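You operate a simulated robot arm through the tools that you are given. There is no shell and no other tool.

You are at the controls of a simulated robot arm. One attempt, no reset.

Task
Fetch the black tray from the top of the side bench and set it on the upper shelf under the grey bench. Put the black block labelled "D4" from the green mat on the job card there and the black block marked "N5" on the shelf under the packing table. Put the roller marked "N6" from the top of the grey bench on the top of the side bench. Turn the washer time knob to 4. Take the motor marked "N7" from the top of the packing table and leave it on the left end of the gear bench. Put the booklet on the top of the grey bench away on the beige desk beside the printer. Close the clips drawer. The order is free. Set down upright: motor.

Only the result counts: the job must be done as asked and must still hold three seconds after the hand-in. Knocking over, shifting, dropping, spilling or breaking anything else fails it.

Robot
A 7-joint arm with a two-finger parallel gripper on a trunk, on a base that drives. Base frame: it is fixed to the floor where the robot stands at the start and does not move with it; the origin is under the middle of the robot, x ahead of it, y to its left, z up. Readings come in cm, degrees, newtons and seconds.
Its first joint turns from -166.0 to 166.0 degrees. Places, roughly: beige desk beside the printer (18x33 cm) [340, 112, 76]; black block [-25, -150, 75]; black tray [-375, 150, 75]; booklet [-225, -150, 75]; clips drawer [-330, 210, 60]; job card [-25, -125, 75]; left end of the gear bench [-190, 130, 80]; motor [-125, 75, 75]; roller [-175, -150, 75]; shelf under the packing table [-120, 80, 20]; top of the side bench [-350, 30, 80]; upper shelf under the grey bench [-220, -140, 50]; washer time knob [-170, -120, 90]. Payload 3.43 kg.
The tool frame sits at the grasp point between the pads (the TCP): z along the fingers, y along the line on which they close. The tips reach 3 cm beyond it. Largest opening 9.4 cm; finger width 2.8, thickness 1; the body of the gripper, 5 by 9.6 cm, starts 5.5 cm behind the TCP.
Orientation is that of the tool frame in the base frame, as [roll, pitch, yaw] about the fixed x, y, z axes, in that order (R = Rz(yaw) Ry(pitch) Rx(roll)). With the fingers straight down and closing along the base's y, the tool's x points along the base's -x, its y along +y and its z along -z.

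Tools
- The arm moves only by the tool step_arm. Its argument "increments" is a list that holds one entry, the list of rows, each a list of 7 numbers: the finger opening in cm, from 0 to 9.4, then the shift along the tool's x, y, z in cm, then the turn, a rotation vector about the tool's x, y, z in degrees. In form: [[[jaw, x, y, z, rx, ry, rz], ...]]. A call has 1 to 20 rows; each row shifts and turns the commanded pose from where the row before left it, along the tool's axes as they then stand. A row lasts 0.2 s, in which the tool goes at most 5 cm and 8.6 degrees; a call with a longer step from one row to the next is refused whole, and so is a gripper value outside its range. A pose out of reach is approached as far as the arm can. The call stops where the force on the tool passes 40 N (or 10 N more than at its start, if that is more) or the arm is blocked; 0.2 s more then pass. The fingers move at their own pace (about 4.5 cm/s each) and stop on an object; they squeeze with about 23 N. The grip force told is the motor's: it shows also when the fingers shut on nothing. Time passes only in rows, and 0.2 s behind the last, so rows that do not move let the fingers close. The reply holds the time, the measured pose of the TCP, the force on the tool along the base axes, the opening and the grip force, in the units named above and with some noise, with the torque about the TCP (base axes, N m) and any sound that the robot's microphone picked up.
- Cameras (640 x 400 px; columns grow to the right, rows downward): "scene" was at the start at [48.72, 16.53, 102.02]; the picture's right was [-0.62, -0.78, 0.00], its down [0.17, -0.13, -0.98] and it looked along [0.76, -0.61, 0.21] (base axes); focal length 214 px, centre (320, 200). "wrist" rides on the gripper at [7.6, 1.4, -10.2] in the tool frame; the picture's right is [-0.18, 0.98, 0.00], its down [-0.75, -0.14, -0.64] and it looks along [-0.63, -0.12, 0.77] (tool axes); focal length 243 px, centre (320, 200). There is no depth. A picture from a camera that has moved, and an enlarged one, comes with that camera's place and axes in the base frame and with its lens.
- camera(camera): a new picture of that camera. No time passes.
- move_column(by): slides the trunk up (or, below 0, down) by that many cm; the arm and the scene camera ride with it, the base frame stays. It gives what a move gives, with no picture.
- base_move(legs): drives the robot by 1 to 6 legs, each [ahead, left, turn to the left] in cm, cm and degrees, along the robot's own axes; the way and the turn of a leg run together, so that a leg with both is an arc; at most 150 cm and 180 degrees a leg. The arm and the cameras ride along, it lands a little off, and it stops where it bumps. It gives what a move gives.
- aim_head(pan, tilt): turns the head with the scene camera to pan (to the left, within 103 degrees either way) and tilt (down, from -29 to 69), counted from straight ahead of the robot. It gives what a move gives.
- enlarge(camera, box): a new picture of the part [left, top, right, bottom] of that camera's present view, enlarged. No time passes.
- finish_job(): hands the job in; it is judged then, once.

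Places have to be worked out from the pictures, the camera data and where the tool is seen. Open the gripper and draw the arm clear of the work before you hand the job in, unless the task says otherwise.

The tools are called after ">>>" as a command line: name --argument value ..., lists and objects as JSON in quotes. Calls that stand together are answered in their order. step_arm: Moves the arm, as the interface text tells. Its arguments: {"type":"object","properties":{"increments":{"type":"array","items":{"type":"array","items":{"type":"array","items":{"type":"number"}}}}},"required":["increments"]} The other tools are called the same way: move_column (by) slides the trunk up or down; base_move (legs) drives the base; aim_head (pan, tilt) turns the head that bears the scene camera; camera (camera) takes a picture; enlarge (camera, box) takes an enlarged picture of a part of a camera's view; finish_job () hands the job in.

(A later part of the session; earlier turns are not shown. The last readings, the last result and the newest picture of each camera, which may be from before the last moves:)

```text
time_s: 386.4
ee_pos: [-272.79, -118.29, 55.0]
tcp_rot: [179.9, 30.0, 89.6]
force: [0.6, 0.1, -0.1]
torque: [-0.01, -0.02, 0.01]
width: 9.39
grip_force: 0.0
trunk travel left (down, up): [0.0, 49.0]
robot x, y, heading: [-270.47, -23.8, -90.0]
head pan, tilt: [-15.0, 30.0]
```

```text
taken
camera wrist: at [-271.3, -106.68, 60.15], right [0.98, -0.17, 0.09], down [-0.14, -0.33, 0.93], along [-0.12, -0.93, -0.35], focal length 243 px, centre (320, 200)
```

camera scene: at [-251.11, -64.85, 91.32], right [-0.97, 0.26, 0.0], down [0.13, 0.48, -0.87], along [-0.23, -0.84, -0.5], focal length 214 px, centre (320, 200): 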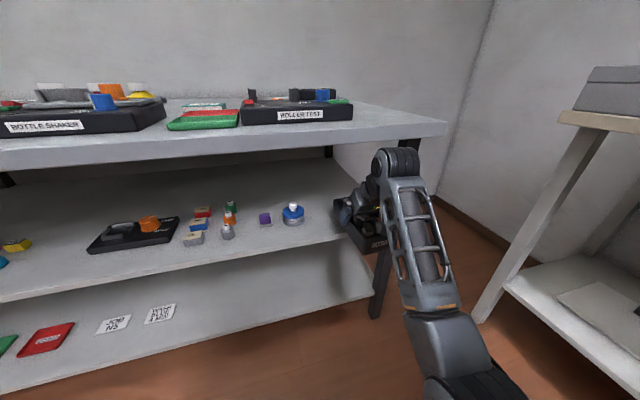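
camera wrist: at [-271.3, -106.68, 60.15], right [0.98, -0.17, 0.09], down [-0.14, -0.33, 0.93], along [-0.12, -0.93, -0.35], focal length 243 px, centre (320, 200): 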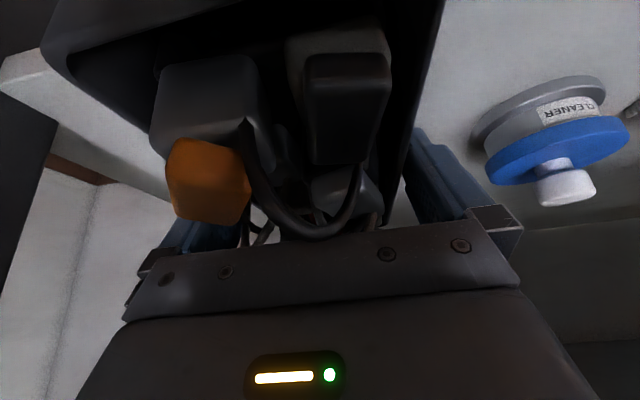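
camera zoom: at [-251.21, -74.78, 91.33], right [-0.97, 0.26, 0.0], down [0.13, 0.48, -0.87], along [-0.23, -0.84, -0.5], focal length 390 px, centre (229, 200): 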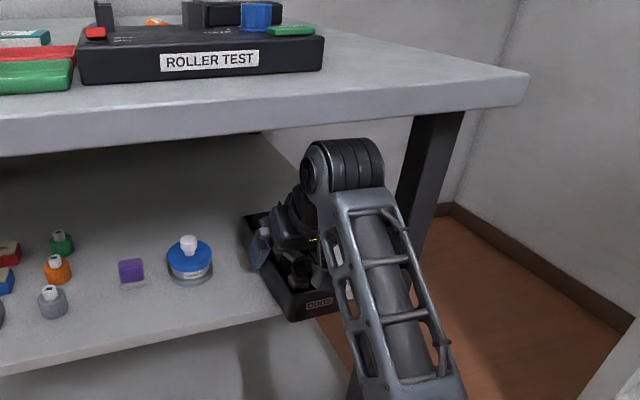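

The tray rests on the shelf. I retreat: a little along the finger axis, then straight back.

>>> step_arm --increments '[[[9.4, 0, 0, -1, 0, 0, 0], [9.4, 0, 0, -1, 0, 0, 0], [9.4, 0.43, 0, -1, 0, 0, 0], [9.4, 1.3, 0, -0.75, 0, 0, 0], [9.4, 1.3, 0, -0.75, 0, 0, 0], [9.4, 1.73, 0, -1, 0, 0, 0], [9.4, 1.73, 0, -1, 0, 0, 0], [9.4, 1.73, 0, -1, 0, 0, 0], [9.4, 0, 0, 0, 0, 0, 0]]]'

>>> camera --camera "wrist"

>>> enlarge --camera "scene" --box '[260, 90, 480, 310]'

```text
time_s: 388.4
ee_pos: [-272.86, -107.69, 57.42]
tcp_rot: [179.9, 30.0, 89.6]
force: [-1.0, 0.8, 0.1]
torque: [-0.01, 0.01, 0.01]
width: 9.4
grip_force: 0.0
trunk travel left (down, up): [0.0, 49.0]
robot x, y, heading: [-270.35, -24.01, -90.5]
head pan, tilt: [-15.0, 30.0]
```

```text
taken
camera wrist: at [-271.44, -95.9, 62.6], right [0.98, -0.17, 0.09], down [-0.14, -0.33, 0.93], along [-0.12, -0.93, -0.35], focal length 243 px, centre (320, 200)
```

wrist: 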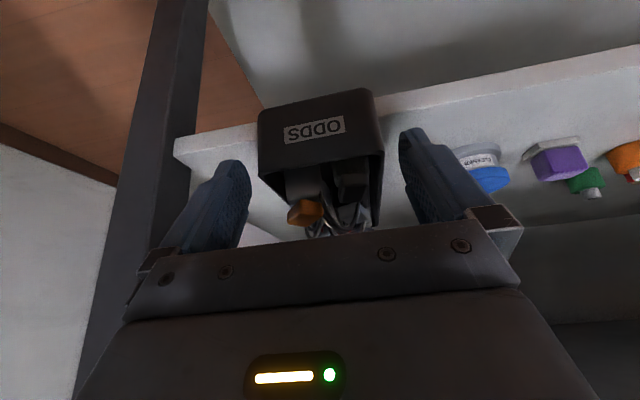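

```text
1.82 times, centred on (370, 200) of scene
camera zoom: at [-251.21, -74.78, 91.33], right [-0.97, 0.26, 0.0], down [0.13, 0.48, -0.87], along [-0.23, -0.84, -0.5], focal length 390 px, centre (229, 200)
```

zoom: 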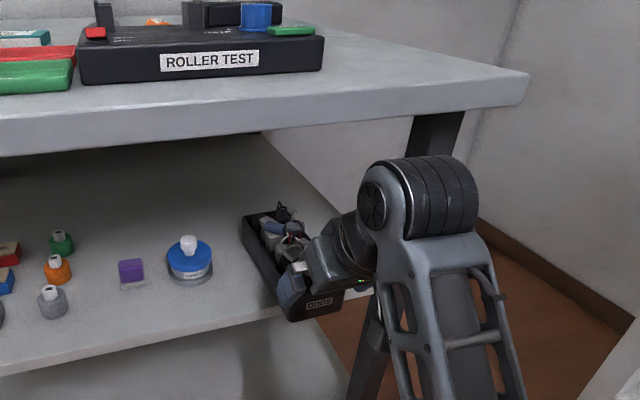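

The tray is stable with its front overhanging a bit. I back off, close the fingers, and will push it fully onto the shelf.

>>> step_arm --increments '[[[9.4, 2.6, 0, -1.5, 0, 0, 0], [9.4, 2.6, 0, -1.5, 0, 0, 0], [9.4, 2.6, 0, -1.5, 0, 0, 0], [0, 0, 0, 0, 0, 0, 0], [0, 0.6, 0, 1.04, 0, 0, 0], [0, 0.6, 0, 1.04, 0, 0, 0], [0, 0, 0, 0, 0, 0, 0], [0, 0, 0, 0, 0, 0, 0], [0, 0, 0, 0, 0, 0, 0]]]'

>>> camera --camera "wrist"

>>> enlarge --camera "scene" --box '[260, 90, 480, 310]'

```text
time_s: 390.4
ee_pos: [-272.83, -98.51, 55.02]
tcp_rot: [179.9, 30.0, 89.6]
force: [-0.9, -0.8, 0.4]
torque: [0.02, 0.0, 0.05]
width: 0.0
grip_force: 23.1
trunk travel left (down, up): [0.0, 49.0]
robot x, y, heading: [-270.39, -23.68, -90.3]
head pan, tilt: [-15.0, 30.0]
```

```text
taken
camera wrist: at [-271.34, -86.79, 60.1], right [0.98, -0.17, 0.09], down [-0.14, -0.33, 0.93], along [-0.12, -0.93, -0.35], focal length 243 px, centre (320, 200)
```

wrist: 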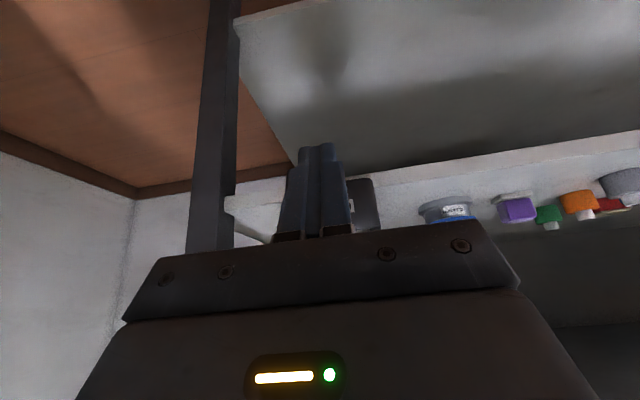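

```text
1.82 times, centred on (370, 200) of scene
camera zoom: at [-251.21, -74.77, 91.33], right [-0.97, 0.26, 0.0], down [0.13, 0.48, -0.87], along [-0.23, -0.84, -0.5], focal length 390 px, centre (229, 200)
```

zoom: 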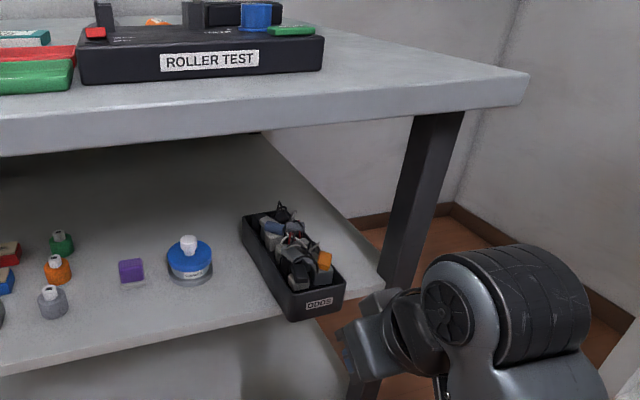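

The tray is centred in front of the fingers and overhangs by 2–3 cm. I push forward gently.

>>> step_arm --increments '[[[0, -0.87, 0, 0.5, 0, 0, 0], [0, -0.87, 0, 0.5, 0, 0, 0], [0, -0.87, 0, 0.5, 0, 0, 0], [0, -0.87, 0, 0.5, 0, 0, 0], [0, -0.87, 0, 0.5, 0, 0, 0], [0, -0.87, 0, 0.5, 0, 0, 0], [0, -0.87, 0, 0.5, 0, 0, 0], [0, -0.7, 0, 0.4, 0, 0, 0], [0, -0.7, 0, 0.4, 0, 0, 0], [0, 0, 0, 0, 0, 0, 0]]]'

>>> enlarge --camera "scene" --box '[260, 90, 480, 310]'

```text
time_s: 392.6
ee_pos: [-272.71, -107.12, 55.06]
tcp_rot: [179.9, 30.0, 89.5]
force: [1.0, 2.3, 0.6]
torque: [0.03, 0.0, 0.03]
width: 0.03
grip_force: 22.7
trunk travel left (down, up): [0.0, 49.0]
robot x, y, heading: [-270.52, -23.97, -90.4]
head pan, tilt: [-15.0, 30.0]
```

```text
1.82 times, centred on (370, 200) of scene
camera zoom: at [-251.21, -74.77, 91.33], right [-0.97, 0.26, 0.0], down [0.13, 0.48, -0.87], along [-0.23, -0.84, -0.5], focal length 390 px, centre (229, 200)
```

zoom: 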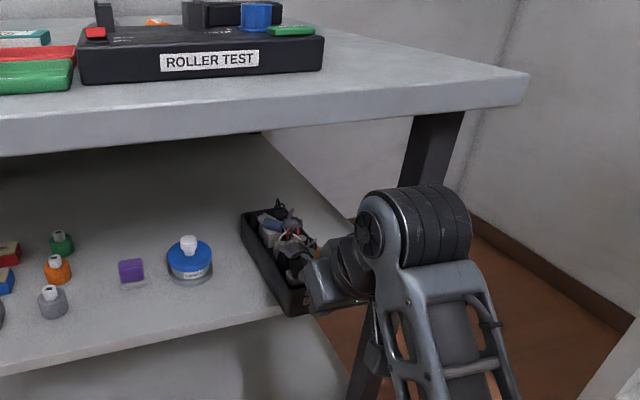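

Contact made; I push about 5 cm more.

>>> step_arm --increments '[[[0, -0.7, 0, 0.4, 0, 0, 0], [0, -0.7, 0, 0.4, 0, 0, 0], [0, -0.7, 0, 0.4, 0, 0, 0], [0, -0.7, 0, 0.4, 0, 0, 0], [0, -0.7, 0, 0.4, 0, 0, 0], [0, -0.7, 0, 0.4, 0, 0, 0], [0, 0, 0, 0, 0, 0, 0]]]'

>>> enlarge --camera "scene" --box '[260, 90, 480, 310]'

```text
time_s: 394.2
ee_pos: [-272.95, -111.86, 55.12]
tcp_rot: [179.8, 30.0, 89.6]
force: [-0.8, 2.6, 1.0]
torque: [0.02, 0.01, -0.03]
width: 0.01
grip_force: 23.1
trunk travel left (down, up): [0.0, 49.0]
robot x, y, heading: [-270.07, -24.1, -90.3]
head pan, tilt: [-15.0, 30.0]
```

```text
1.82 times, centred on (370, 200) of scene
camera zoom: at [-251.21, -74.77, 91.33], right [-0.97, 0.26, 0.0], down [0.13, 0.48, -0.87], along [-0.23, -0.84, -0.5], focal length 390 px, centre (229, 200)
```

zoom: 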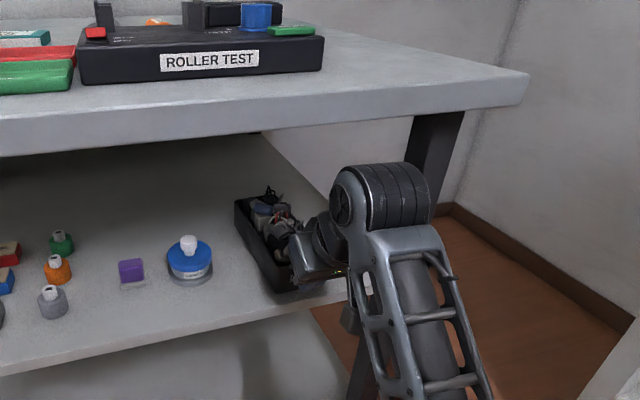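

The tray now appears fully inside the shelf edge. I retreat and check.

>>> step_arm --increments '[[[0, 1.73, 0, -1, 0, 0, 0], [0, 2.6, 0, -1.5, 0, 0, 0], [0, 3.46, 0, -2, 0, 0, 0], [0, 3.46, 0, -2, 0, 0, 0], [0, 3.46, 0, -2, 0, 0, 0], [0, 0, 0, 0, 0, 0, 0]]]'

>>> enlarge --camera "scene" --box '[260, 90, 480, 310]'

```text
time_s: 395.6
ee_pos: [-272.88, -94.97, 55.4]
tcp_rot: [179.8, 30.0, 89.5]
force: [-0.7, 0.4, 0.1]
torque: [-0.01, 0.01, -0.02]
width: 0.02
grip_force: 22.7
trunk travel left (down, up): [0.0, 49.0]
robot x, y, heading: [-270.07, -23.95, -90.5]
head pan, tilt: [-15.0, 30.0]
```

```text
1.82 times, centred on (370, 200) of scene
camera zoom: at [-251.21, -74.78, 91.33], right [-0.97, 0.26, 0.0], down [0.13, 0.48, -0.87], along [-0.23, -0.84, -0.5], focal length 390 px, centre (229, 200)
```

zoom: 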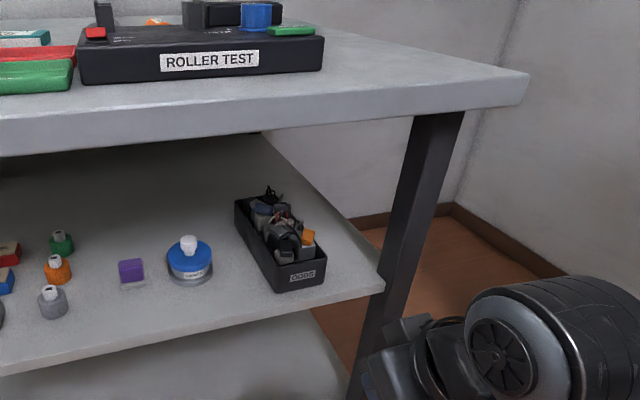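

The tray is fully on the upper shelf. Next, the bench-top tasks: I raise the trunk and look at the rollers, booklet and washer knob.

>>> move_column --by 40

>>> aim_head --pan 30 --tilt 30

>>> camera --camera "scene"

>>> enlarge --camera "scene" --box '[120, 130, 440, 290]'

```text
time_s: 399.4
ee_pos: [-272.89, -94.86, 95.36]
tcp_rot: [179.9, 30.1, 89.5]
force: [-0.4, 0.2, 0.1]
torque: [-0.01, -0.01, 0.03]
width: 0.0
grip_force: 22.9
trunk travel left (down, up): [-40.0, 9.0]
robot x, y, heading: [-269.98, -23.64, -90.2]
head pan, tilt: [-15.0, 30.0]
```

```text
time_s: 400.5
ee_pos: [-272.98, -94.76, 95.41]
tcp_rot: [179.9, 30.0, 89.6]
force: [0.7, 0.6, 0.5]
torque: [-0.01, 0.01, 0.0]
width: 0.0
grip_force: 23.4
trunk travel left (down, up): [-40.0, 9.0]
robot x, y, heading: [-270.25, -23.98, -90.2]
head pan, tilt: [30.0, 30.0]
```

```text
taken
camera scene: at [-244.35, -73.9, 131.33], right [-0.87, -0.5, 0.0], down [-0.25, 0.43, -0.87], along [0.43, -0.75, -0.5], focal length 214 px, centre (320, 200)
```

scene: 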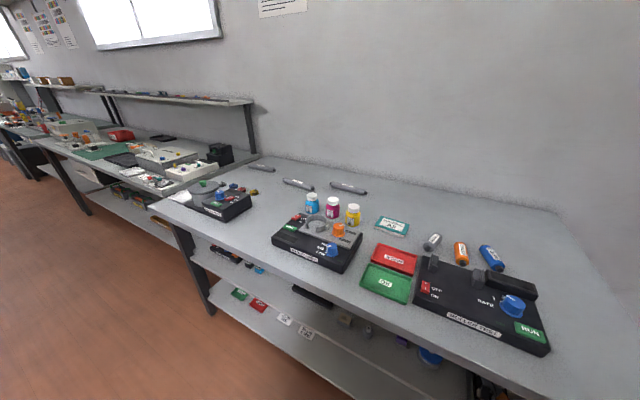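

```text
2.00 times, centred on (280, 210) of scene
camera zoom: at [-244.35, -73.9, 131.33], right [-0.87, -0.5, 0.0], down [-0.25, 0.43, -0.87], along [0.43, -0.75, -0.5], focal length 429 px, centre (400, 180)
```

zoom: 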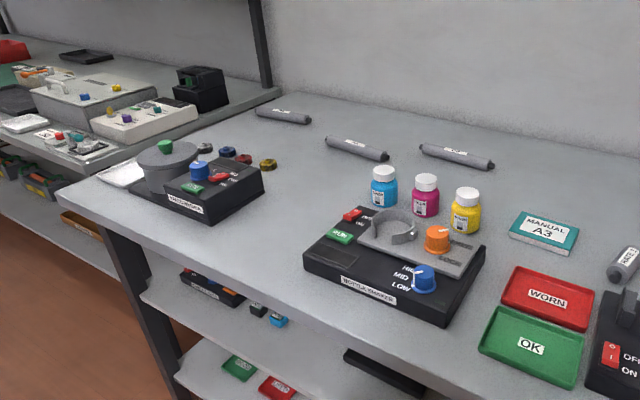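

The booklet is "MANUAL A3"; three long rollers lie at the back. I raise further, set the hand vertical while extending, then move along the bench.

>>> move_column --by 9

>>> step_arm --increments '[[[4, -1.6, 0, -1.0, 0, 2.5, 0], [9.4, -1.6, 0, -1.0, 0, 2.5, 0], [9.4, -1.6, 0, -1.0, 0, 2.5, 0], [9.4, -1.6, 0, -1.0, 0, 2.5, 0], [9.4, -1.8, 0, -0.6, 0, 2.5, 0], [9.4, -1.8, 0, -0.6, 0, 2.5, 0], [9.4, -1.8, 0, -0.6, 0, 2.5, 0], [9.4, -1.8, 0, -0.6, 0, 2.5, 0], [9.4, -2.0, 0, -0.3, 0, 2.5, 0], [9.4, -2.0, 0, -0.3, 0, 2.5, 0], [9.4, -2.0, 0, -0.3, 0, 2.5, 0], [9.4, -2.0, 0, 0, 0, 2.5, 0], [9.4, 0, 0, 0, 0, 0, 0]]]'

>>> camera --camera "scene"

```text
time_s: 401.8
ee_pos: [-272.85, -94.89, 104.46]
tcp_rot: [180.0, 30.1, 89.6]
force: [0.1, 0.6, 1.0]
torque: [-0.01, -0.04, 0.03]
width: 0.0
grip_force: 23.1
trunk travel left (down, up): [-49.0, 0.0]
robot x, y, heading: [-270.22, -23.75, -90.0]
head pan, tilt: [30.0, 30.0]
```

```text
time_s: 404.6
ee_pos: [-271.63, -110.17, 117.9]
tcp_rot: [176.9, 12.4, 89.6]
force: [0.3, -0.2, 1.2]
torque: [0.01, -0.03, -0.01]
width: 9.41
grip_force: 0.0
out of reach, approached as far as the arm can: row 1, 2, 3, 4
trunk travel left (down, up): [-49.0, 0.0]
robot x, y, heading: [-270.51, -23.85, -90.3]
head pan, tilt: [30.0, 30.0]
```

```text
taken
camera scene: at [-244.35, -73.9, 140.33], right [-0.87, -0.5, 0.0], down [-0.25, 0.43, -0.87], along [0.43, -0.75, -0.5], focal length 214 px, centre (320, 200)
```

scene: 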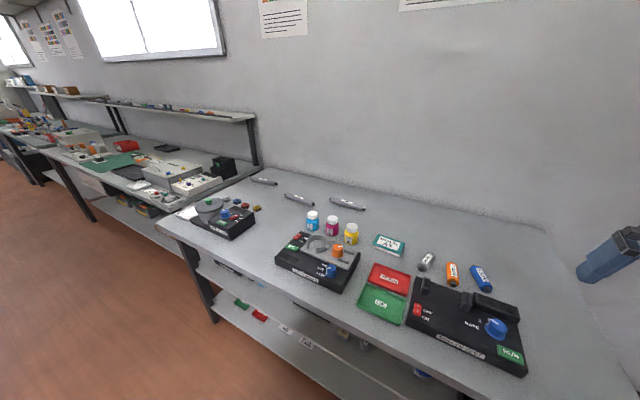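

Nearly vertical; I finish levelling.

>>> step_arm --increments '[[[9.4, -2, 0, 0, 1.5, 4, 0], [9.4, -2, 0, 0, 1.6, 4, 0], [9.4, -2, 0, 0.5, 0, 4.4, 0], [9.4, 0, 0, 1, 0, 0, 0], [9.4, 0, 0, 0, 0, 0, 0]]]'

>>> base_move --legs '[[16, 0, 0], [0, 80, 0]]'

>>> aim_head --pan 0 --tilt 40

>>> camera --camera "scene"

>>> camera --camera "wrist"

```text
time_s: 405.8
ee_pos: [-271.53, -116.17, 117.04]
tcp_rot: [179.9, 0.0, 89.8]
force: [0.0, -0.1, 0.5]
torque: [0.03, 0.03, 0.02]
width: 9.39
grip_force: 0.0
trunk travel left (down, up): [-49.0, 0.0]
robot x, y, heading: [-270.54, -24.3, -90.4]
head pan, tilt: [30.0, 30.0]
```

```text
time_s: 411.1
ee_pos: [-190.25, -131.64, 116.98]
tcp_rot: [-179.9, 0.0, 89.9]
force: [0.0, -0.1, -0.9]
torque: [-0.04, 0.0, -0.01]
width: 9.42
grip_force: 0.1
trunk travel left (down, up): [-49.0, 0.0]
robot x, y, heading: [-189.5, -39.26, -90.1]
head pan, tilt: [30.0, 30.0]
```

```text
time_s: 412.0
ee_pos: [-190.37, -131.61, 116.92]
tcp_rot: [180.0, 0.1, 90.0]
force: [-0.4, -0.1, 0.4]
torque: [-0.01, 0.02, 0.03]
width: 9.39
grip_force: 0.0
trunk travel left (down, up): [-49.0, 0.0]
robot x, y, heading: [-189.16, -39.39, -89.9]
head pan, tilt: [0.0, 40.0]
```

```text
taken
camera scene: at [-167.77, -90.04, 138.8], right [-1.0, 0.0, 0.0], down [0.0, 0.64, -0.77], along [0.0, -0.77, -0.64], focal length 214 px, centre (320, 200)
```

scene: 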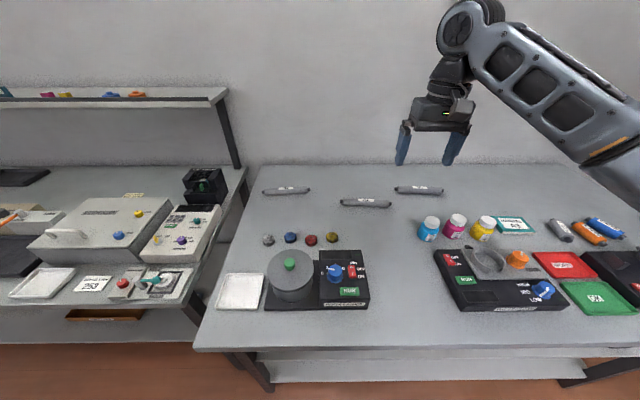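

```text
taken
camera wrist: at [-188.96, -124.16, 127.27], right [0.98, -0.18, 0.0], down [-0.14, -0.75, 0.64], along [-0.12, -0.63, -0.77], focal length 243 px, centre (320, 200)
```

wrist: 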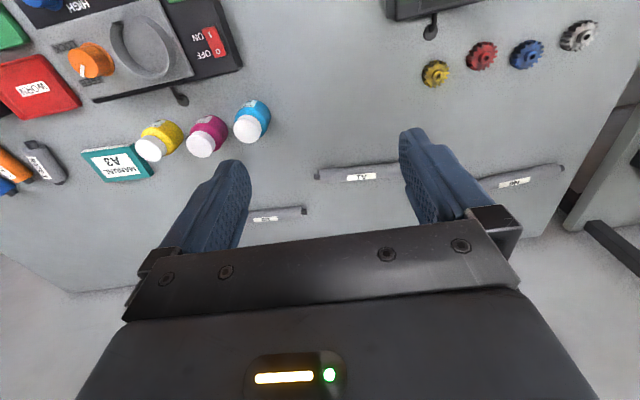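

Great overview. I zoom to read the roller labels and the washer panel.

>>> enlarge --camera "scene" --box '[255, 175, 455, 215]'

>>> enlarge --camera "wrist" --box '[230, 150, 590, 235]'

>>> enlarge --camera "scene" --box '[310, 240, 380, 310]'

```text
3.20 times, centred on (355, 195) of scene
camera zoom: at [-167.77, -90.04, 138.8], right [-1.0, 0.0, 0.0], down [0.0, 0.64, -0.77], along [0.0, -0.77, -0.64], focal length 686 px, centre (208, 216)
```

zoom: 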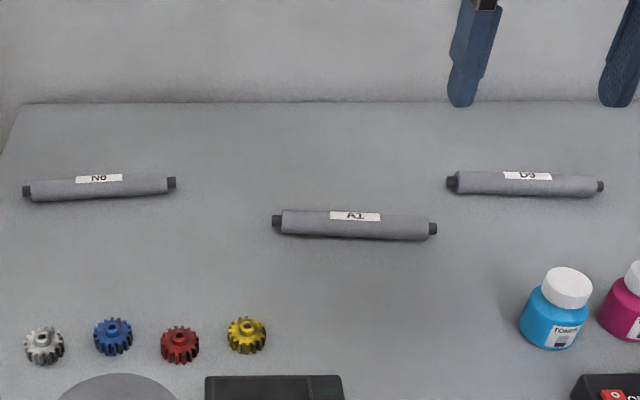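

```text
1.78 times, centred on (410, 192) of wrist
camera zoom: at [-188.96, -124.16, 127.27], right [0.98, -0.18, 0.0], down [-0.14, -0.75, 0.64], along [-0.12, -0.63, -0.77], focal length 431 px, centre (160, 213)
```

zoom: 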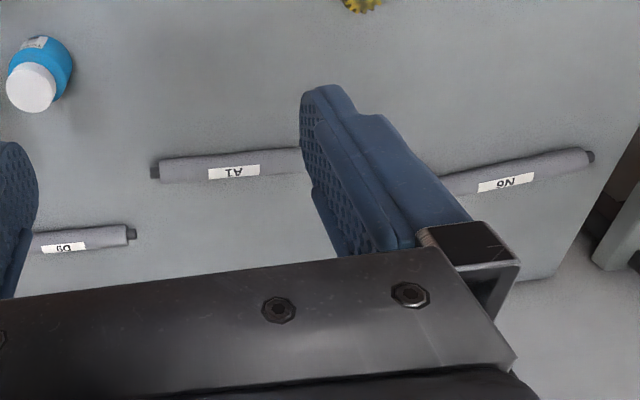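

```text
5.71 times, centred on (345, 275) of scene
camera zoom: at [-167.77, -90.04, 138.8], right [-1.0, 0.0, 0.0], down [0.0, 0.64, -0.77], along [0.0, -0.77, -0.64], focal length 1226 px, centre (177, -229)
```

zoom: 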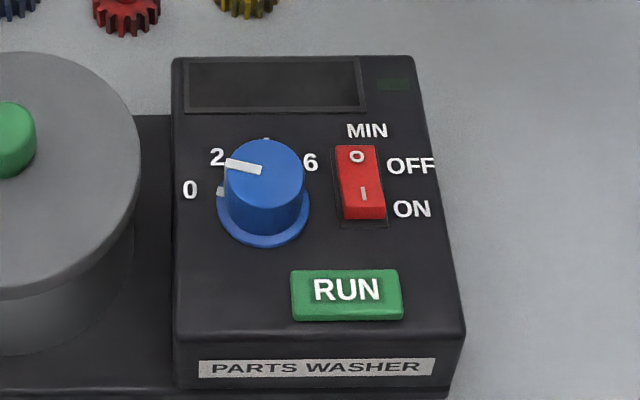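

N6 is the left roller. The washer's blue time knob (0,2,·,6 scale; 4 at the far side) is at about (-171.6,-120). I do the knob first: shift the base right 16 cm and bring the tool above it with a rotated grip.

>>> base_move --legs '[[0, -16, 0]]'

>>> step_arm --increments '[[[9.4, 0, 3, 0, 0, 0, -8], [9.4, 0, 4, 0, 0, 0, -8], [9.4, 0, 4, 0, 0, 0, -8], [9.4, 0, 4, 0, 0, 0, -8], [9.4, 0, 4, 0, 0, 0, -8], [9.4, 0, 0, 0, 0, 0, 0]]]'

>>> camera --camera "scene"

```text
time_s: 413.4
ee_pos: [-206.31, -131.8, 117.02]
tcp_rot: [180.0, 0.0, 89.8]
force: [0.0, 0.3, 0.2]
torque: [-0.01, 0.02, 0.01]
width: 9.39
grip_force: 0.0
trunk travel left (down, up): [-49.0, 0.0]
robot x, y, heading: [-205.2, -39.64, -90.0]
head pan, tilt: [0.0, 40.0]
```

```text
time_s: 414.9
ee_pos: [-188.42, -126.49, 116.87]
tcp_rot: [179.9, 0.0, 129.9]
force: [-0.2, -0.5, -0.6]
torque: [0.01, -0.01, 0.03]
width: 9.41
grip_force: 0.0
trunk travel left (down, up): [-49.0, 0.0]
robot x, y, heading: [-205.53, -39.52, -90.1]
head pan, tilt: [0.0, 40.0]
```

```text
taken
camera scene: at [-183.7, -90.09, 138.79], right [-1.0, 0.0, 0.0], down [0.0, 0.64, -0.77], along [0.0, -0.77, -0.64], focal length 214 px, centre (320, 200)
```

scene: 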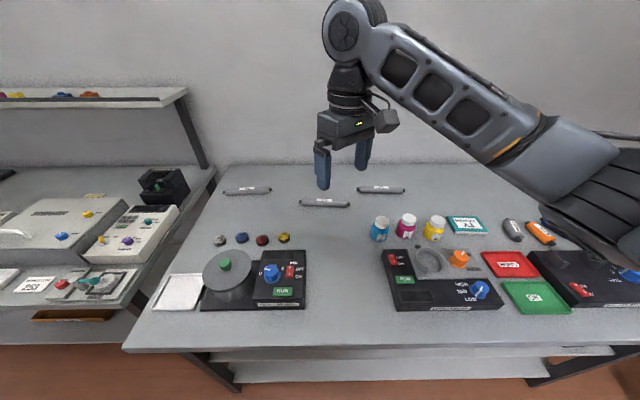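

>>> enlarge --camera "scene" --box '[195, 240, 315, 315]'

>>> step_arm --increments '[[[9.4, -1.47, 4.25, 0, 0, 0, 0], [9.4, -1.47, 4.25, 0, 0, 0, 0], [9.4, -1.47, 4.25, 0, 0, 0, 0], [7, -1.46, 4.25, 0, 0, 0, 0], [5.2, 0, 0, 3, 0, 0, 0], [5.2, 0, 0, 3, 0, 0, 0], [5.2, 0, 0, 3, 0, 0, 0], [5.2, 0, 0, 0, 0, 0, 0]]]'

>>> camera --camera "wrist"

```text
5.33 times, centred on (255, 278) of scene
camera zoom: at [-183.7, -90.09, 138.79], right [-1.0, 0.0, 0.0], down [0.0, 0.64, -0.77], along [0.0, -0.77, -0.64], focal length 1144 px, centre (667, -213)
```

zoom: 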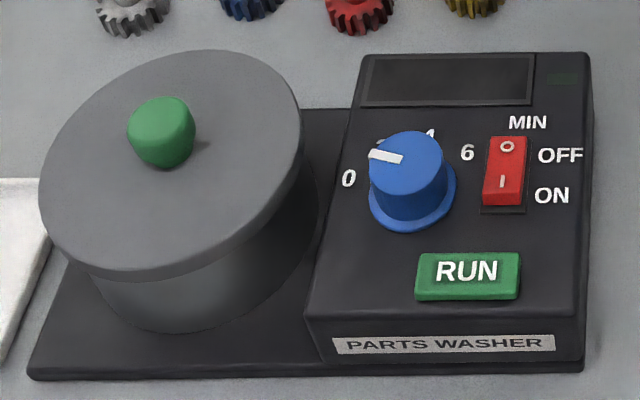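

```text
time_s: 416.6
ee_pos: [-171.71, -120.15, 107.87]
tcp_rot: [179.9, 0.0, 129.8]
force: [-0.1, 0.2, -0.4]
torque: [-0.01, -0.03, 0.0]
width: 5.2
grip_force: 0.1
trunk travel left (down, up): [-49.0, 0.0]
robot x, y, heading: [-205.3, -39.18, -90.3]
head pan, tilt: [0.0, 40.0]
```

```text
taken
camera wrist: at [-175.66, -113.45, 118.2], right [0.87, 0.49, 0.0], down [0.37, -0.67, 0.64], along [0.31, -0.56, -0.77], focal length 243 px, centre (320, 200)
```

wrist: 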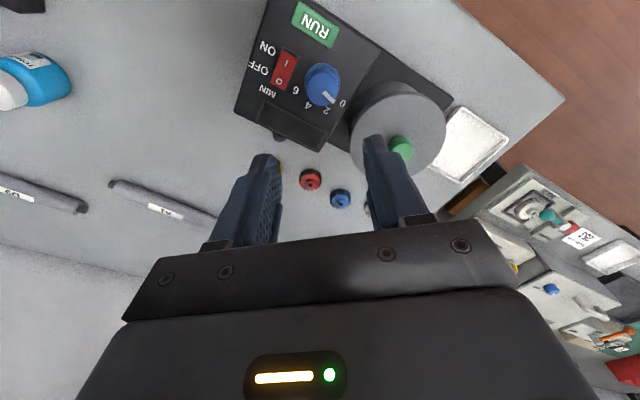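

The wrist camera sees all the scale numbers. I zoom there.

>>> enlarge --camera "wrist" --box '[230, 30, 430, 155]'

```text
3.20 times, centred on (330, 92) of wrist
camera zoom: at [-175.66, -113.45, 118.2], right [0.87, 0.49, 0.0], down [0.37, -0.67, 0.64], along [0.31, -0.56, -0.77], focal length 776 px, centre (288, 544)
```

zoom: 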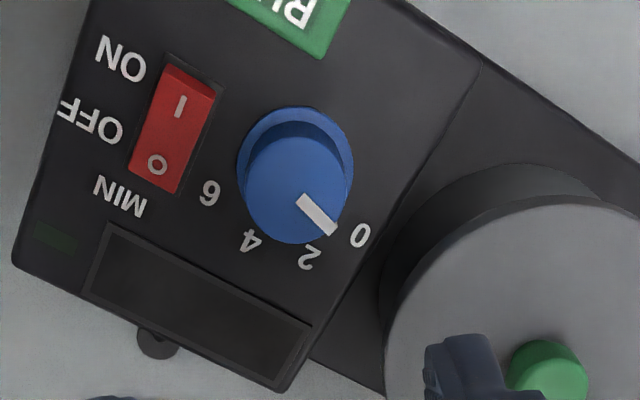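

Scale angles measured: 0 at ≈72°, 2 at ≈37°, 4 at ≈-2°, 6 at ≈-40°; pointer now at ≈75° (0). So I need about 76° clockwise. I centre on the knob (-171.9,-119.8) and descend.

>>> step_arm --increments '[[[5.2, 0.39, 0.08, 3, 0, 0, 0], [5.2, 0, 0, 3.5, 0, 0, 0], [5.2, 0, 0, 3.5, 0, 0, 0], [5.2, 0, 0, 3, 0, 0, 0], [5.2, 0, 0, 0, 0, 0, 0], [5.2, 0, 0, 0, 0, 0, 0]]]'

>>> camera --camera "wrist"

>>> enlarge --camera "scene" --box '[195, 215, 335, 315]'

```text
time_s: 418.1
ee_pos: [-171.9, -119.67, 94.85]
tcp_rot: [-180.0, 0.0, 129.8]
force: [-0.4, -0.7, -0.5]
torque: [0.0, 0.02, 0.0]
width: 5.2
grip_force: 0.1
trunk travel left (down, up): [-49.0, 0.0]
robot x, y, heading: [-205.27, -39.76, -90.2]
head pan, tilt: [0.0, 40.0]
```

```text
taken
camera wrist: at [-175.85, -113.02, 105.14], right [0.87, 0.49, 0.0], down [0.37, -0.67, 0.64], along [0.31, -0.56, -0.77], focal length 243 px, centre (320, 200)
```

wrist: 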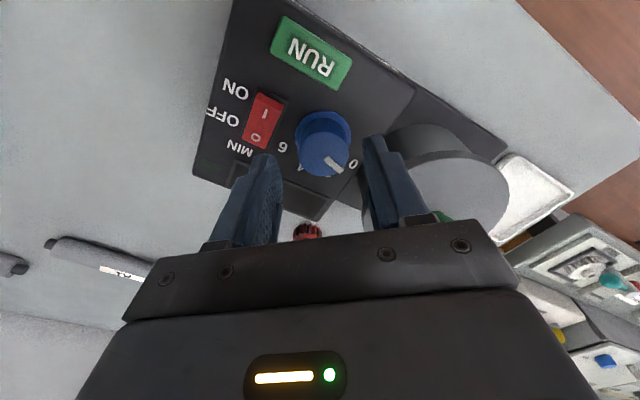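

```text
4.00 times, centred on (265, 265) of scene
camera zoom: at [-183.71, -90.1, 138.79], right [-1.0, 0.0, 0.0], down [0.0, 0.64, -0.77], along [0.0, -0.77, -0.64], focal length 858 px, centre (540, -60)
```

zoom: 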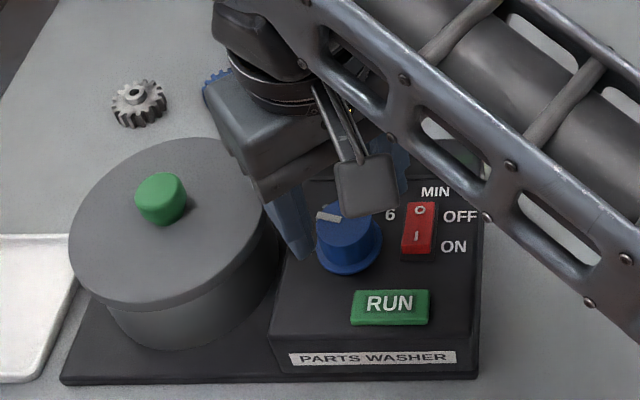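

Aligned with clearance to the pot. I descend 3 cm and close on the knob.

>>> step_arm --increments '[[[5.2, 0, 0, 1.5, 0, 0, 0], [5.2, 0, 0, 1.0, 0, 0, 0], [5.2, 0, 0, 0.6, 0, 0, 0], [5.2, 0, 0, 0, 0, 0, 0], [4.4, 0, 0, 0, 0, 0, 0], [3, 0, 0, 0, 0, 0, 0], [3, 0, 0, 0, 0, 0, 0], [3, 0, 0, 0, 0, 0, 0]]]'

>>> camera --camera "wrist"

```text
time_s: 419.6
ee_pos: [-172.09, -120.05, 92.23]
tcp_rot: [-179.8, 0.3, 129.7]
force: [-1.0, 5.0, 13.9]
torque: [0.12, 0.26, 0.16]
width: 4.17
grip_force: 10.7
trunk travel left (down, up): [-49.0, 0.0]
robot x, y, heading: [-204.94, -39.55, -90.2]
head pan, tilt: [0.0, 40.0]
stopped in row 7: the force on the tool passed its limit at 41 N (the readings are from after the stop); the commanded pose is now the measured one
```

```text
taken
camera wrist: at [-175.88, -113.29, 102.44], right [0.87, 0.49, 0.0], down [0.37, -0.67, 0.65], along [0.31, -0.57, -0.76], focal length 243 px, centre (320, 200)
```

wrist: 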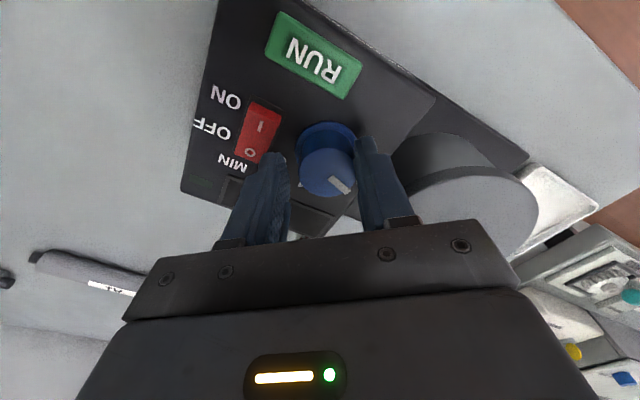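

The knob is off-centre by about (0.75,0.5) in tool axes. I open, lift slightly, re-centre and try again.

>>> step_arm --increments '[[[5.2, 0, 0, -0.6, 0, 0, 0], [5.4, 0, 0, -0.8, 0, 0, 0], [5.4, 0.4, 0.25, 0, 0, 0, 0], [5.4, 0.35, 0.25, 0, 0, 0, 0], [5.4, 0, 0, 0, 0, 0, 0]]]'

>>> enlarge --camera "wrist" --box '[200, 90, 440, 240]'

```text
time_s: 420.8
ee_pos: [-172.13, -119.25, 93.41]
tcp_rot: [-179.8, 0.1, 129.5]
force: [0.1, 0.6, 0.0]
torque: [-0.03, 0.01, -0.02]
width: 5.4
grip_force: 0.0
trunk travel left (down, up): [-49.0, 0.0]
robot x, y, heading: [-204.7, -39.64, -90.1]
head pan, tilt: [0.0, 40.0]
```

```text
2.67 times, centred on (320, 165) of wrist
camera zoom: at [-176.09, -112.4, 103.66], right [0.88, 0.48, 0.0], down [0.37, -0.67, 0.64], along [0.31, -0.56, -0.76], focal length 647 px, centre (320, 293)
```

zoom: 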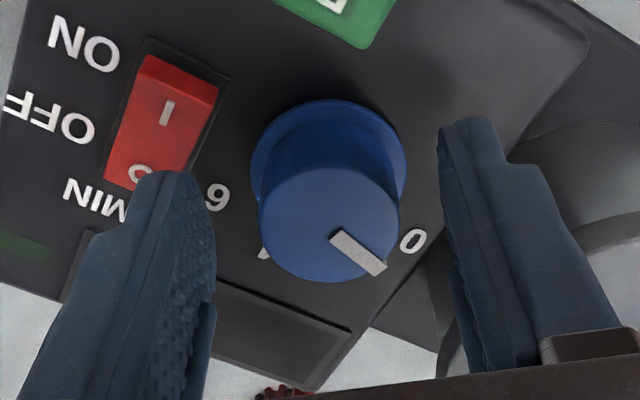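

The knob is centred now. Before descending I verify the red switch's state from the scene camera.

>>> enlarge --camera "scene" --box '[255, 245, 325, 305]'

```text
6.67 times, centred on (290, 275) of scene
camera zoom: at [-183.76, -90.12, 138.79], right [-1.0, 0.0, 0.0], down [0.0, 0.64, -0.77], along [0.0, -0.77, -0.64], focal length 1430 px, centre (520, -300)
```

zoom: 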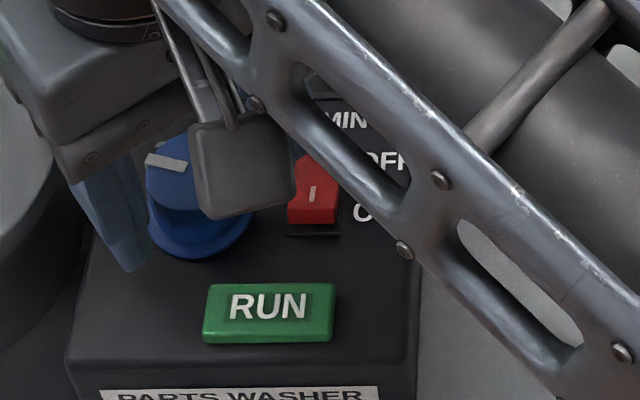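

The switch is unchanged. With fingertips kept ≥88.7 they pass above switch and RUN button. I lower to TCP≈91.8 and close on the now-centred knob.

>>> step_arm --increments '[[[5.4, 0, 0, 0.8, 0, 0, 0], [5.4, 0, 0, 0.8, 0, 0, 0], [5.4, 0, 0, 0, 0, 0, 0], [4.6, 0, 0, 0, 0, 0, 0], [4.0, 0, 0, 0, 0, 0, 0], [3.6, 0, 0, 0, 0, 0, 0], [3.2, 0, 0, 0, 0, 0, 0], [3.0, 0, 0, 0, 0, 0, 0], [3.0, 0, 0, 0, 0, 0, 0]]]'

>>> camera --camera "wrist"

```text
time_s: 421.9
ee_pos: [-172.55, -119.5, 92.29]
tcp_rot: [-179.6, 0.5, 129.3]
force: [-6.1, 1.4, 14.5]
torque: [-0.15, 0.6, -0.21]
width: 4.26
grip_force: 2.2
trunk travel left (down, up): [-49.0, 0.0]
robot x, y, heading: [-204.93, -39.42, -90.0]
head pan, tilt: [0.0, 40.0]
stopped in row 5: the force on the tool passed its limit at 41 N (the readings are from after the stop); the commanded pose is now the measured one
```

```text
taken
camera wrist: at [-176.25, -112.64, 102.41], right [0.88, 0.48, -0.01], down [0.37, -0.67, 0.65], along [0.31, -0.57, -0.76], focal length 243 px, centre (320, 200)
```

wrist: 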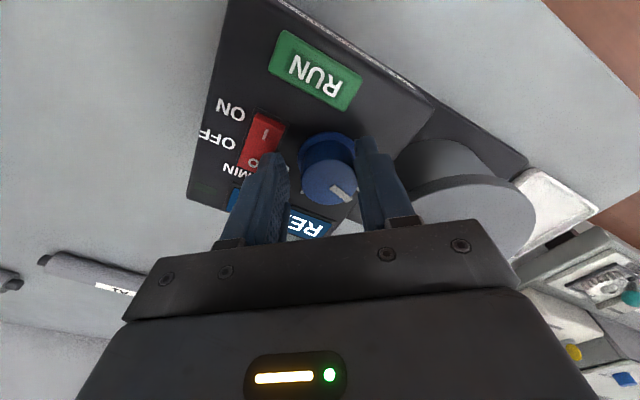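

The washer's display has lit up – I may have tripped the red switch. I open, lift, and look.

>>> step_arm --increments '[[[5.0, 0, 0, -0.8, 0, 0, 0], [5.4, 0, 0, -2, 0, 0, 0], [5.4, 0, 0, -4, 0, 0, 0], [5.4, 0, 0, -4, 0, 0, 0], [5.4, 0, 0, -4, 0, 0, 0], [5.4, 0, 0, 0, 0, 0, 0]]]'

>>> enlarge --camera "wrist" --box '[200, 0, 440, 150]'

>>> enlarge --camera "scene" --box '[225, 235, 325, 305]'

```text
time_s: 423.4
ee_pos: [-172.25, -119.38, 106.78]
tcp_rot: [-179.6, 0.4, 129.3]
force: [0.3, -0.8, -0.3]
torque: [-0.01, 0.01, -0.02]
width: 5.4
grip_force: 0.1
trunk travel left (down, up): [-49.0, 0.0]
robot x, y, heading: [-205.41, -39.69, -90.2]
head pan, tilt: [0.0, 40.0]
```

```text
2.67 times, centred on (320, 75) of wrist
camera zoom: at [-175.97, -112.58, 117.01], right [0.88, 0.48, -0.01], down [0.37, -0.67, 0.65], along [0.31, -0.57, -0.76], focal length 647 px, centre (320, 533)
```

zoom: 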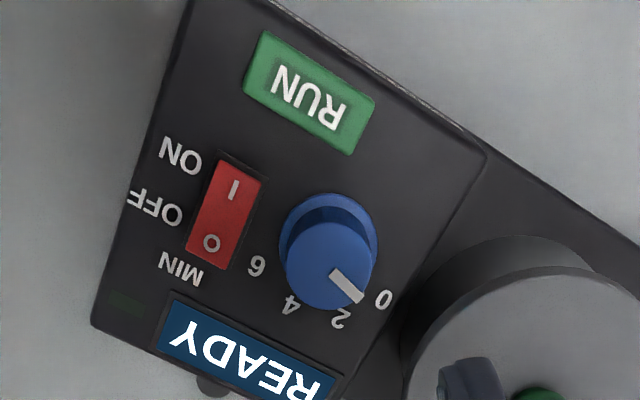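

```text
5.71 times, centred on (275, 270) of scene
camera zoom: at [-183.79, -90.12, 138.79], right [-1.0, 0.0, 0.0], down [0.0, 0.64, -0.77], along [0.0, -0.77, -0.64], focal length 1226 px, centre (577, -200)
```

zoom: 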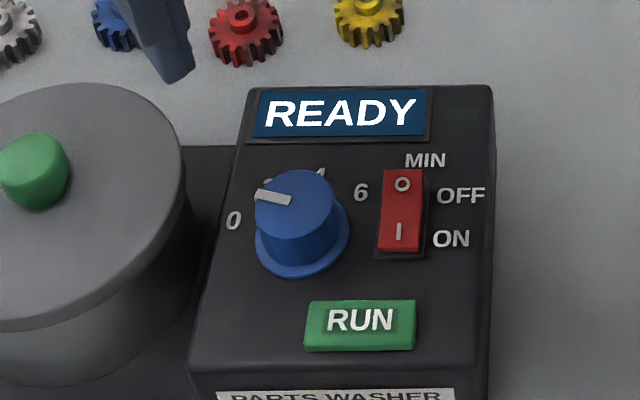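

The power rocker got switched ON (display READY). I'll restore it: with the gripper open, one fingertip can press just the "O" end at about (-175.9,-122.5), the other finger staying off the device. I rotate and move there.

>>> step_arm --increments '[[[9.4, 0, 0, 0, 0, 0, 7.9], [9.4, 0, 0, 0, 0, 0, 7.9], [9.4, 0, 0, 0, 0, 0, 7.9], [9.4, 0, 0, 0, 0, 0, 7.9], [9.4, 0, 0, 0, 0, 0, 7.7], [9.4, -1.1, -3, 0, -0.4, 0.4, 0], [9.4, -1.1, -3, 0, 0, 0, 0], [9.4, -1.2, -2.85, 0, 0, 0, 0], [9.4, 0, 0, 3.5, 0, 0, 0], [9.4, 0, 0, 3.5, 0, 0, 0], [9.4, 0, 0, 3, 0, 0, 0], [9.4, 0, 0, 0, 0, 0, 0]]]'

>>> camera --camera "wrist"

>>> enlarge --camera "scene" --box '[225, 215, 345, 305]'

```text
time_s: 425.9
ee_pos: [-180.73, -122.79, 96.9]
tcp_rot: [179.6, 0.1, 90.1]
force: [-0.2, -0.6, -0.4]
torque: [0.0, 0.04, 0.0]
width: 9.39
grip_force: 0.0
trunk travel left (down, up): [-49.0, 0.0]
robot x, y, heading: [-205.16, -39.55, -90.4]
head pan, tilt: [0.0, 40.0]
```

```text
taken
camera wrist: at [-179.44, -115.13, 107.08], right [0.98, -0.18, 0.01], down [-0.14, -0.75, 0.64], along [-0.11, -0.63, -0.77], focal length 243 px, centre (320, 200)
```

wrist: 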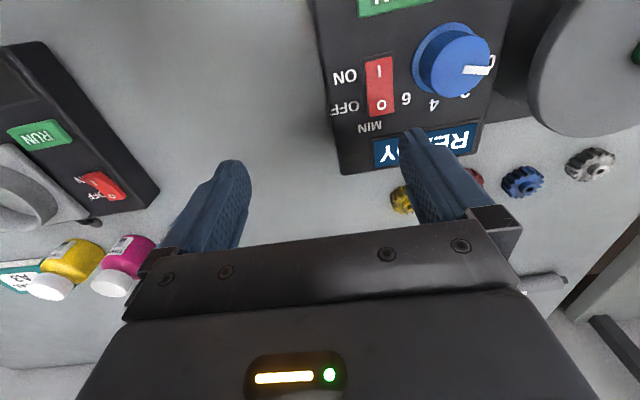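

```text
4.44 times, centred on (285, 260) of scene
camera zoom: at [-183.79, -90.13, 138.79], right [-1.0, 0.0, 0.0], down [0.0, 0.64, -0.77], along [0.0, -0.77, -0.64], focal length 953 px, centre (476, -67)
```

zoom: 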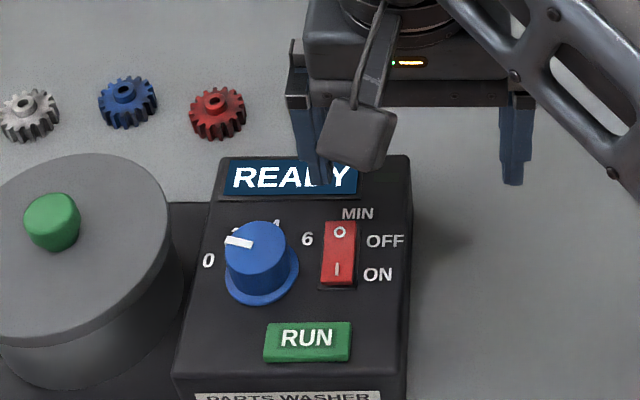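

I adjust by (-0.5,+0.9) cm so the fingertip lands on the "O" half, then descend step by step.

>>> step_arm --increments '[[[9.4, 0.9, -0.5, 1.5, 0, 0, 0], [9.4, 0, 0, 2.0, 0, 0, 0], [9.4, 0, 0, 0, 0, 0, 0]]]'

>>> enlarge --camera "wrist" --box '[300, 30, 520, 180]'

>>> step_arm --increments '[[[9.4, 0, 0, 0.3, 0, 0, 0], [9.4, 0, 0, 0.3, 0, 0, 0], [9.4, 0, 0, 0, 0, 0, 0]]]'

>>> enlarge --camera "scene" --box '[225, 215, 345, 305]'

```text
time_s: 426.8
ee_pos: [-181.6, -121.83, 93.27]
tcp_rot: [179.5, 0.1, 90.1]
force: [0.0, 0.1, 0.1]
torque: [0.01, 0.0, -0.01]
width: 9.42
grip_force: 0.0
trunk travel left (down, up): [-49.0, 0.0]
robot x, y, heading: [-205.18, -39.43, -90.1]
head pan, tilt: [0.0, 40.0]
```

```text
2.67 times, centred on (410, 105) of wrist
camera zoom: at [-180.29, -114.29, 103.66], right [0.98, -0.18, 0.01], down [-0.14, -0.75, 0.64], along [-0.11, -0.63, -0.77], focal length 647 px, centre (80, 453)
```

zoom: 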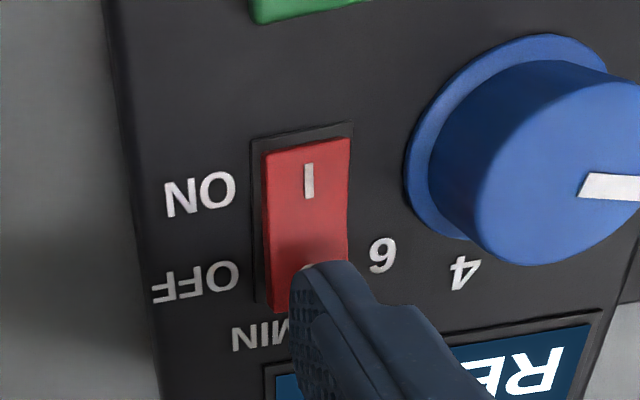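

```text
time_s: 427.6
ee_pos: [-181.69, -121.99, 92.78]
tcp_rot: [179.6, 0.1, 90.0]
force: [-0.5, 0.6, -0.5]
torque: [-0.01, 0.05, -0.02]
width: 9.4
grip_force: 0.0
trunk travel left (down, up): [-49.0, 0.0]
robot x, y, heading: [-205.31, -39.53, -90.3]
head pan, tilt: [0.0, 40.0]
```

```text
4.44 times, centred on (285, 260) of scene
camera zoom: at [-183.78, -90.13, 138.79], right [-1.0, 0.0, 0.0], down [0.0, 0.64, -0.77], along [0.0, -0.77, -0.64], focal length 953 px, centre (476, -67)
```

zoom: 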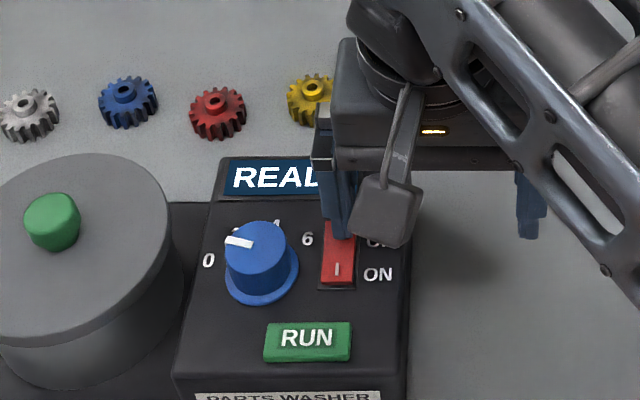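

The fingertip is right over the "O" end. I press down in 0.3 cm steps.

>>> step_arm --increments '[[[9.4, 0, 0, 0.3, 0, 0, 0], [9.4, 0, 0, 0.3, 0, 0, 0], [9.4, 0, 0, 0, 0, 0, 0]]]'

>>> step_arm --increments '[[[9.4, 0, 0, 0.3, 0, 0, 0], [9.4, 0, 0, 0, 0, 0, 0]]]'

>>> enlarge --camera "scene" --box '[225, 215, 345, 305]'

```text
time_s: 428.4
ee_pos: [-181.65, -121.96, 92.28]
tcp_rot: [179.7, 0.1, 89.9]
force: [-0.4, -0.2, 0.3]
torque: [-0.02, 0.01, -0.05]
width: 9.38
grip_force: 0.1
trunk travel left (down, up): [-49.0, 0.0]
robot x, y, heading: [-205.21, -39.56, -90.4]
head pan, tilt: [0.0, 40.0]
```

```text
time_s: 428.9
ee_pos: [-181.67, -121.9, 92.21]
tcp_rot: [179.5, 0.5, 90.0]
force: [-1.7, -1.1, 26.7]
torque: [0.29, -1.3, 0.12]
width: 9.34
grip_force: 0.1
trunk travel left (down, up): [-49.0, 0.0]
robot x, y, heading: [-205.0, -39.72, -90.3]
head pan, tilt: [0.0, 40.0]
```

```text
4.44 times, centred on (285, 260) of scene
camera zoom: at [-183.82, -90.05, 138.87], right [-1.0, 0.0, 0.0], down [0.0, 0.64, -0.77], along [0.0, -0.77, -0.64], focal length 953 px, centre (476, -67)
```

zoom: 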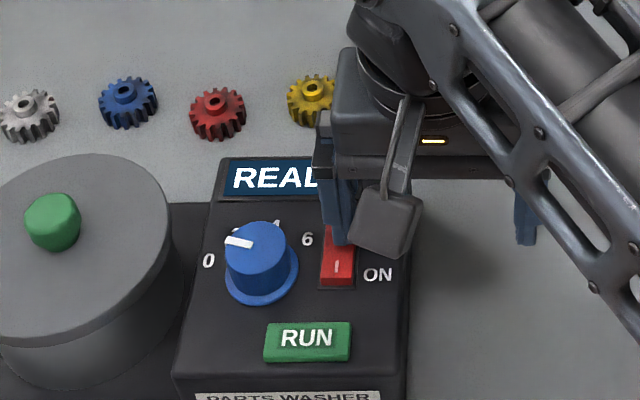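

Contact (27 N) but still on. I press a little more.

>>> step_arm --increments '[[[9.4, 0, 0, 0.2, 0, 0, 0], [9.4, 0, 0, 0, 0, 0, 0]]]'

>>> enlarge --camera "scene" --box '[225, 215, 345, 305]'

>>> enlarge --camera "wrist" --box '[300, 30, 520, 180]'

```text
time_s: 429.3
ee_pos: [-181.62, -122.17, 92.17]
tcp_rot: [179.3, 0.6, 90.2]
force: [-1.4, 1.3, 12.2]
torque: [0.22, -0.57, 0.31]
width: 9.31
grip_force: 0.0
trunk travel left (down, up): [-49.0, 0.0]
robot x, y, heading: [-205.07, -39.49, -90.3]
head pan, tilt: [0.0, 40.0]
stopped in row 1: the force on the tool passed its limit at 44 N (the readings are from after the stop); the commanded pose is now the measured one
```

```text
4.44 times, centred on (285, 260) of scene
camera zoom: at [-183.81, -90.06, 138.79], right [-1.0, 0.0, 0.0], down [0.0, 0.64, -0.77], along [0.0, -0.77, -0.64], focal length 953 px, centre (476, -67)
```

zoom: 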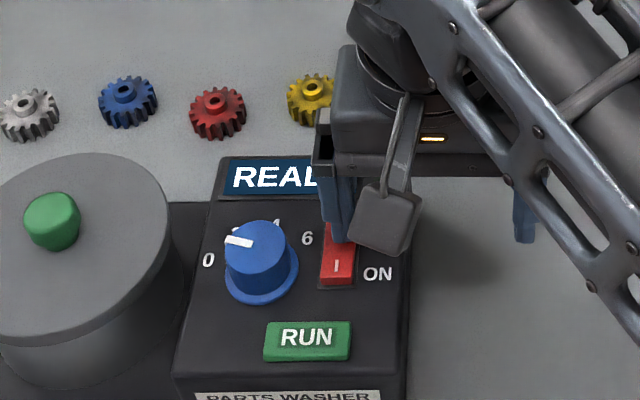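

```text
2.67 times, centred on (410, 105) of wrist
camera zoom: at [-180.35, -114.33, 102.41], right [0.98, -0.18, 0.01], down [-0.15, -0.75, 0.65], along [-0.11, -0.64, -0.76], focal length 647 px, centre (80, 453)
```

zoom: 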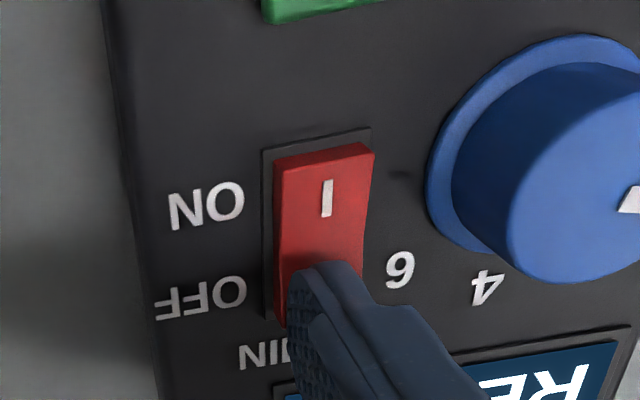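

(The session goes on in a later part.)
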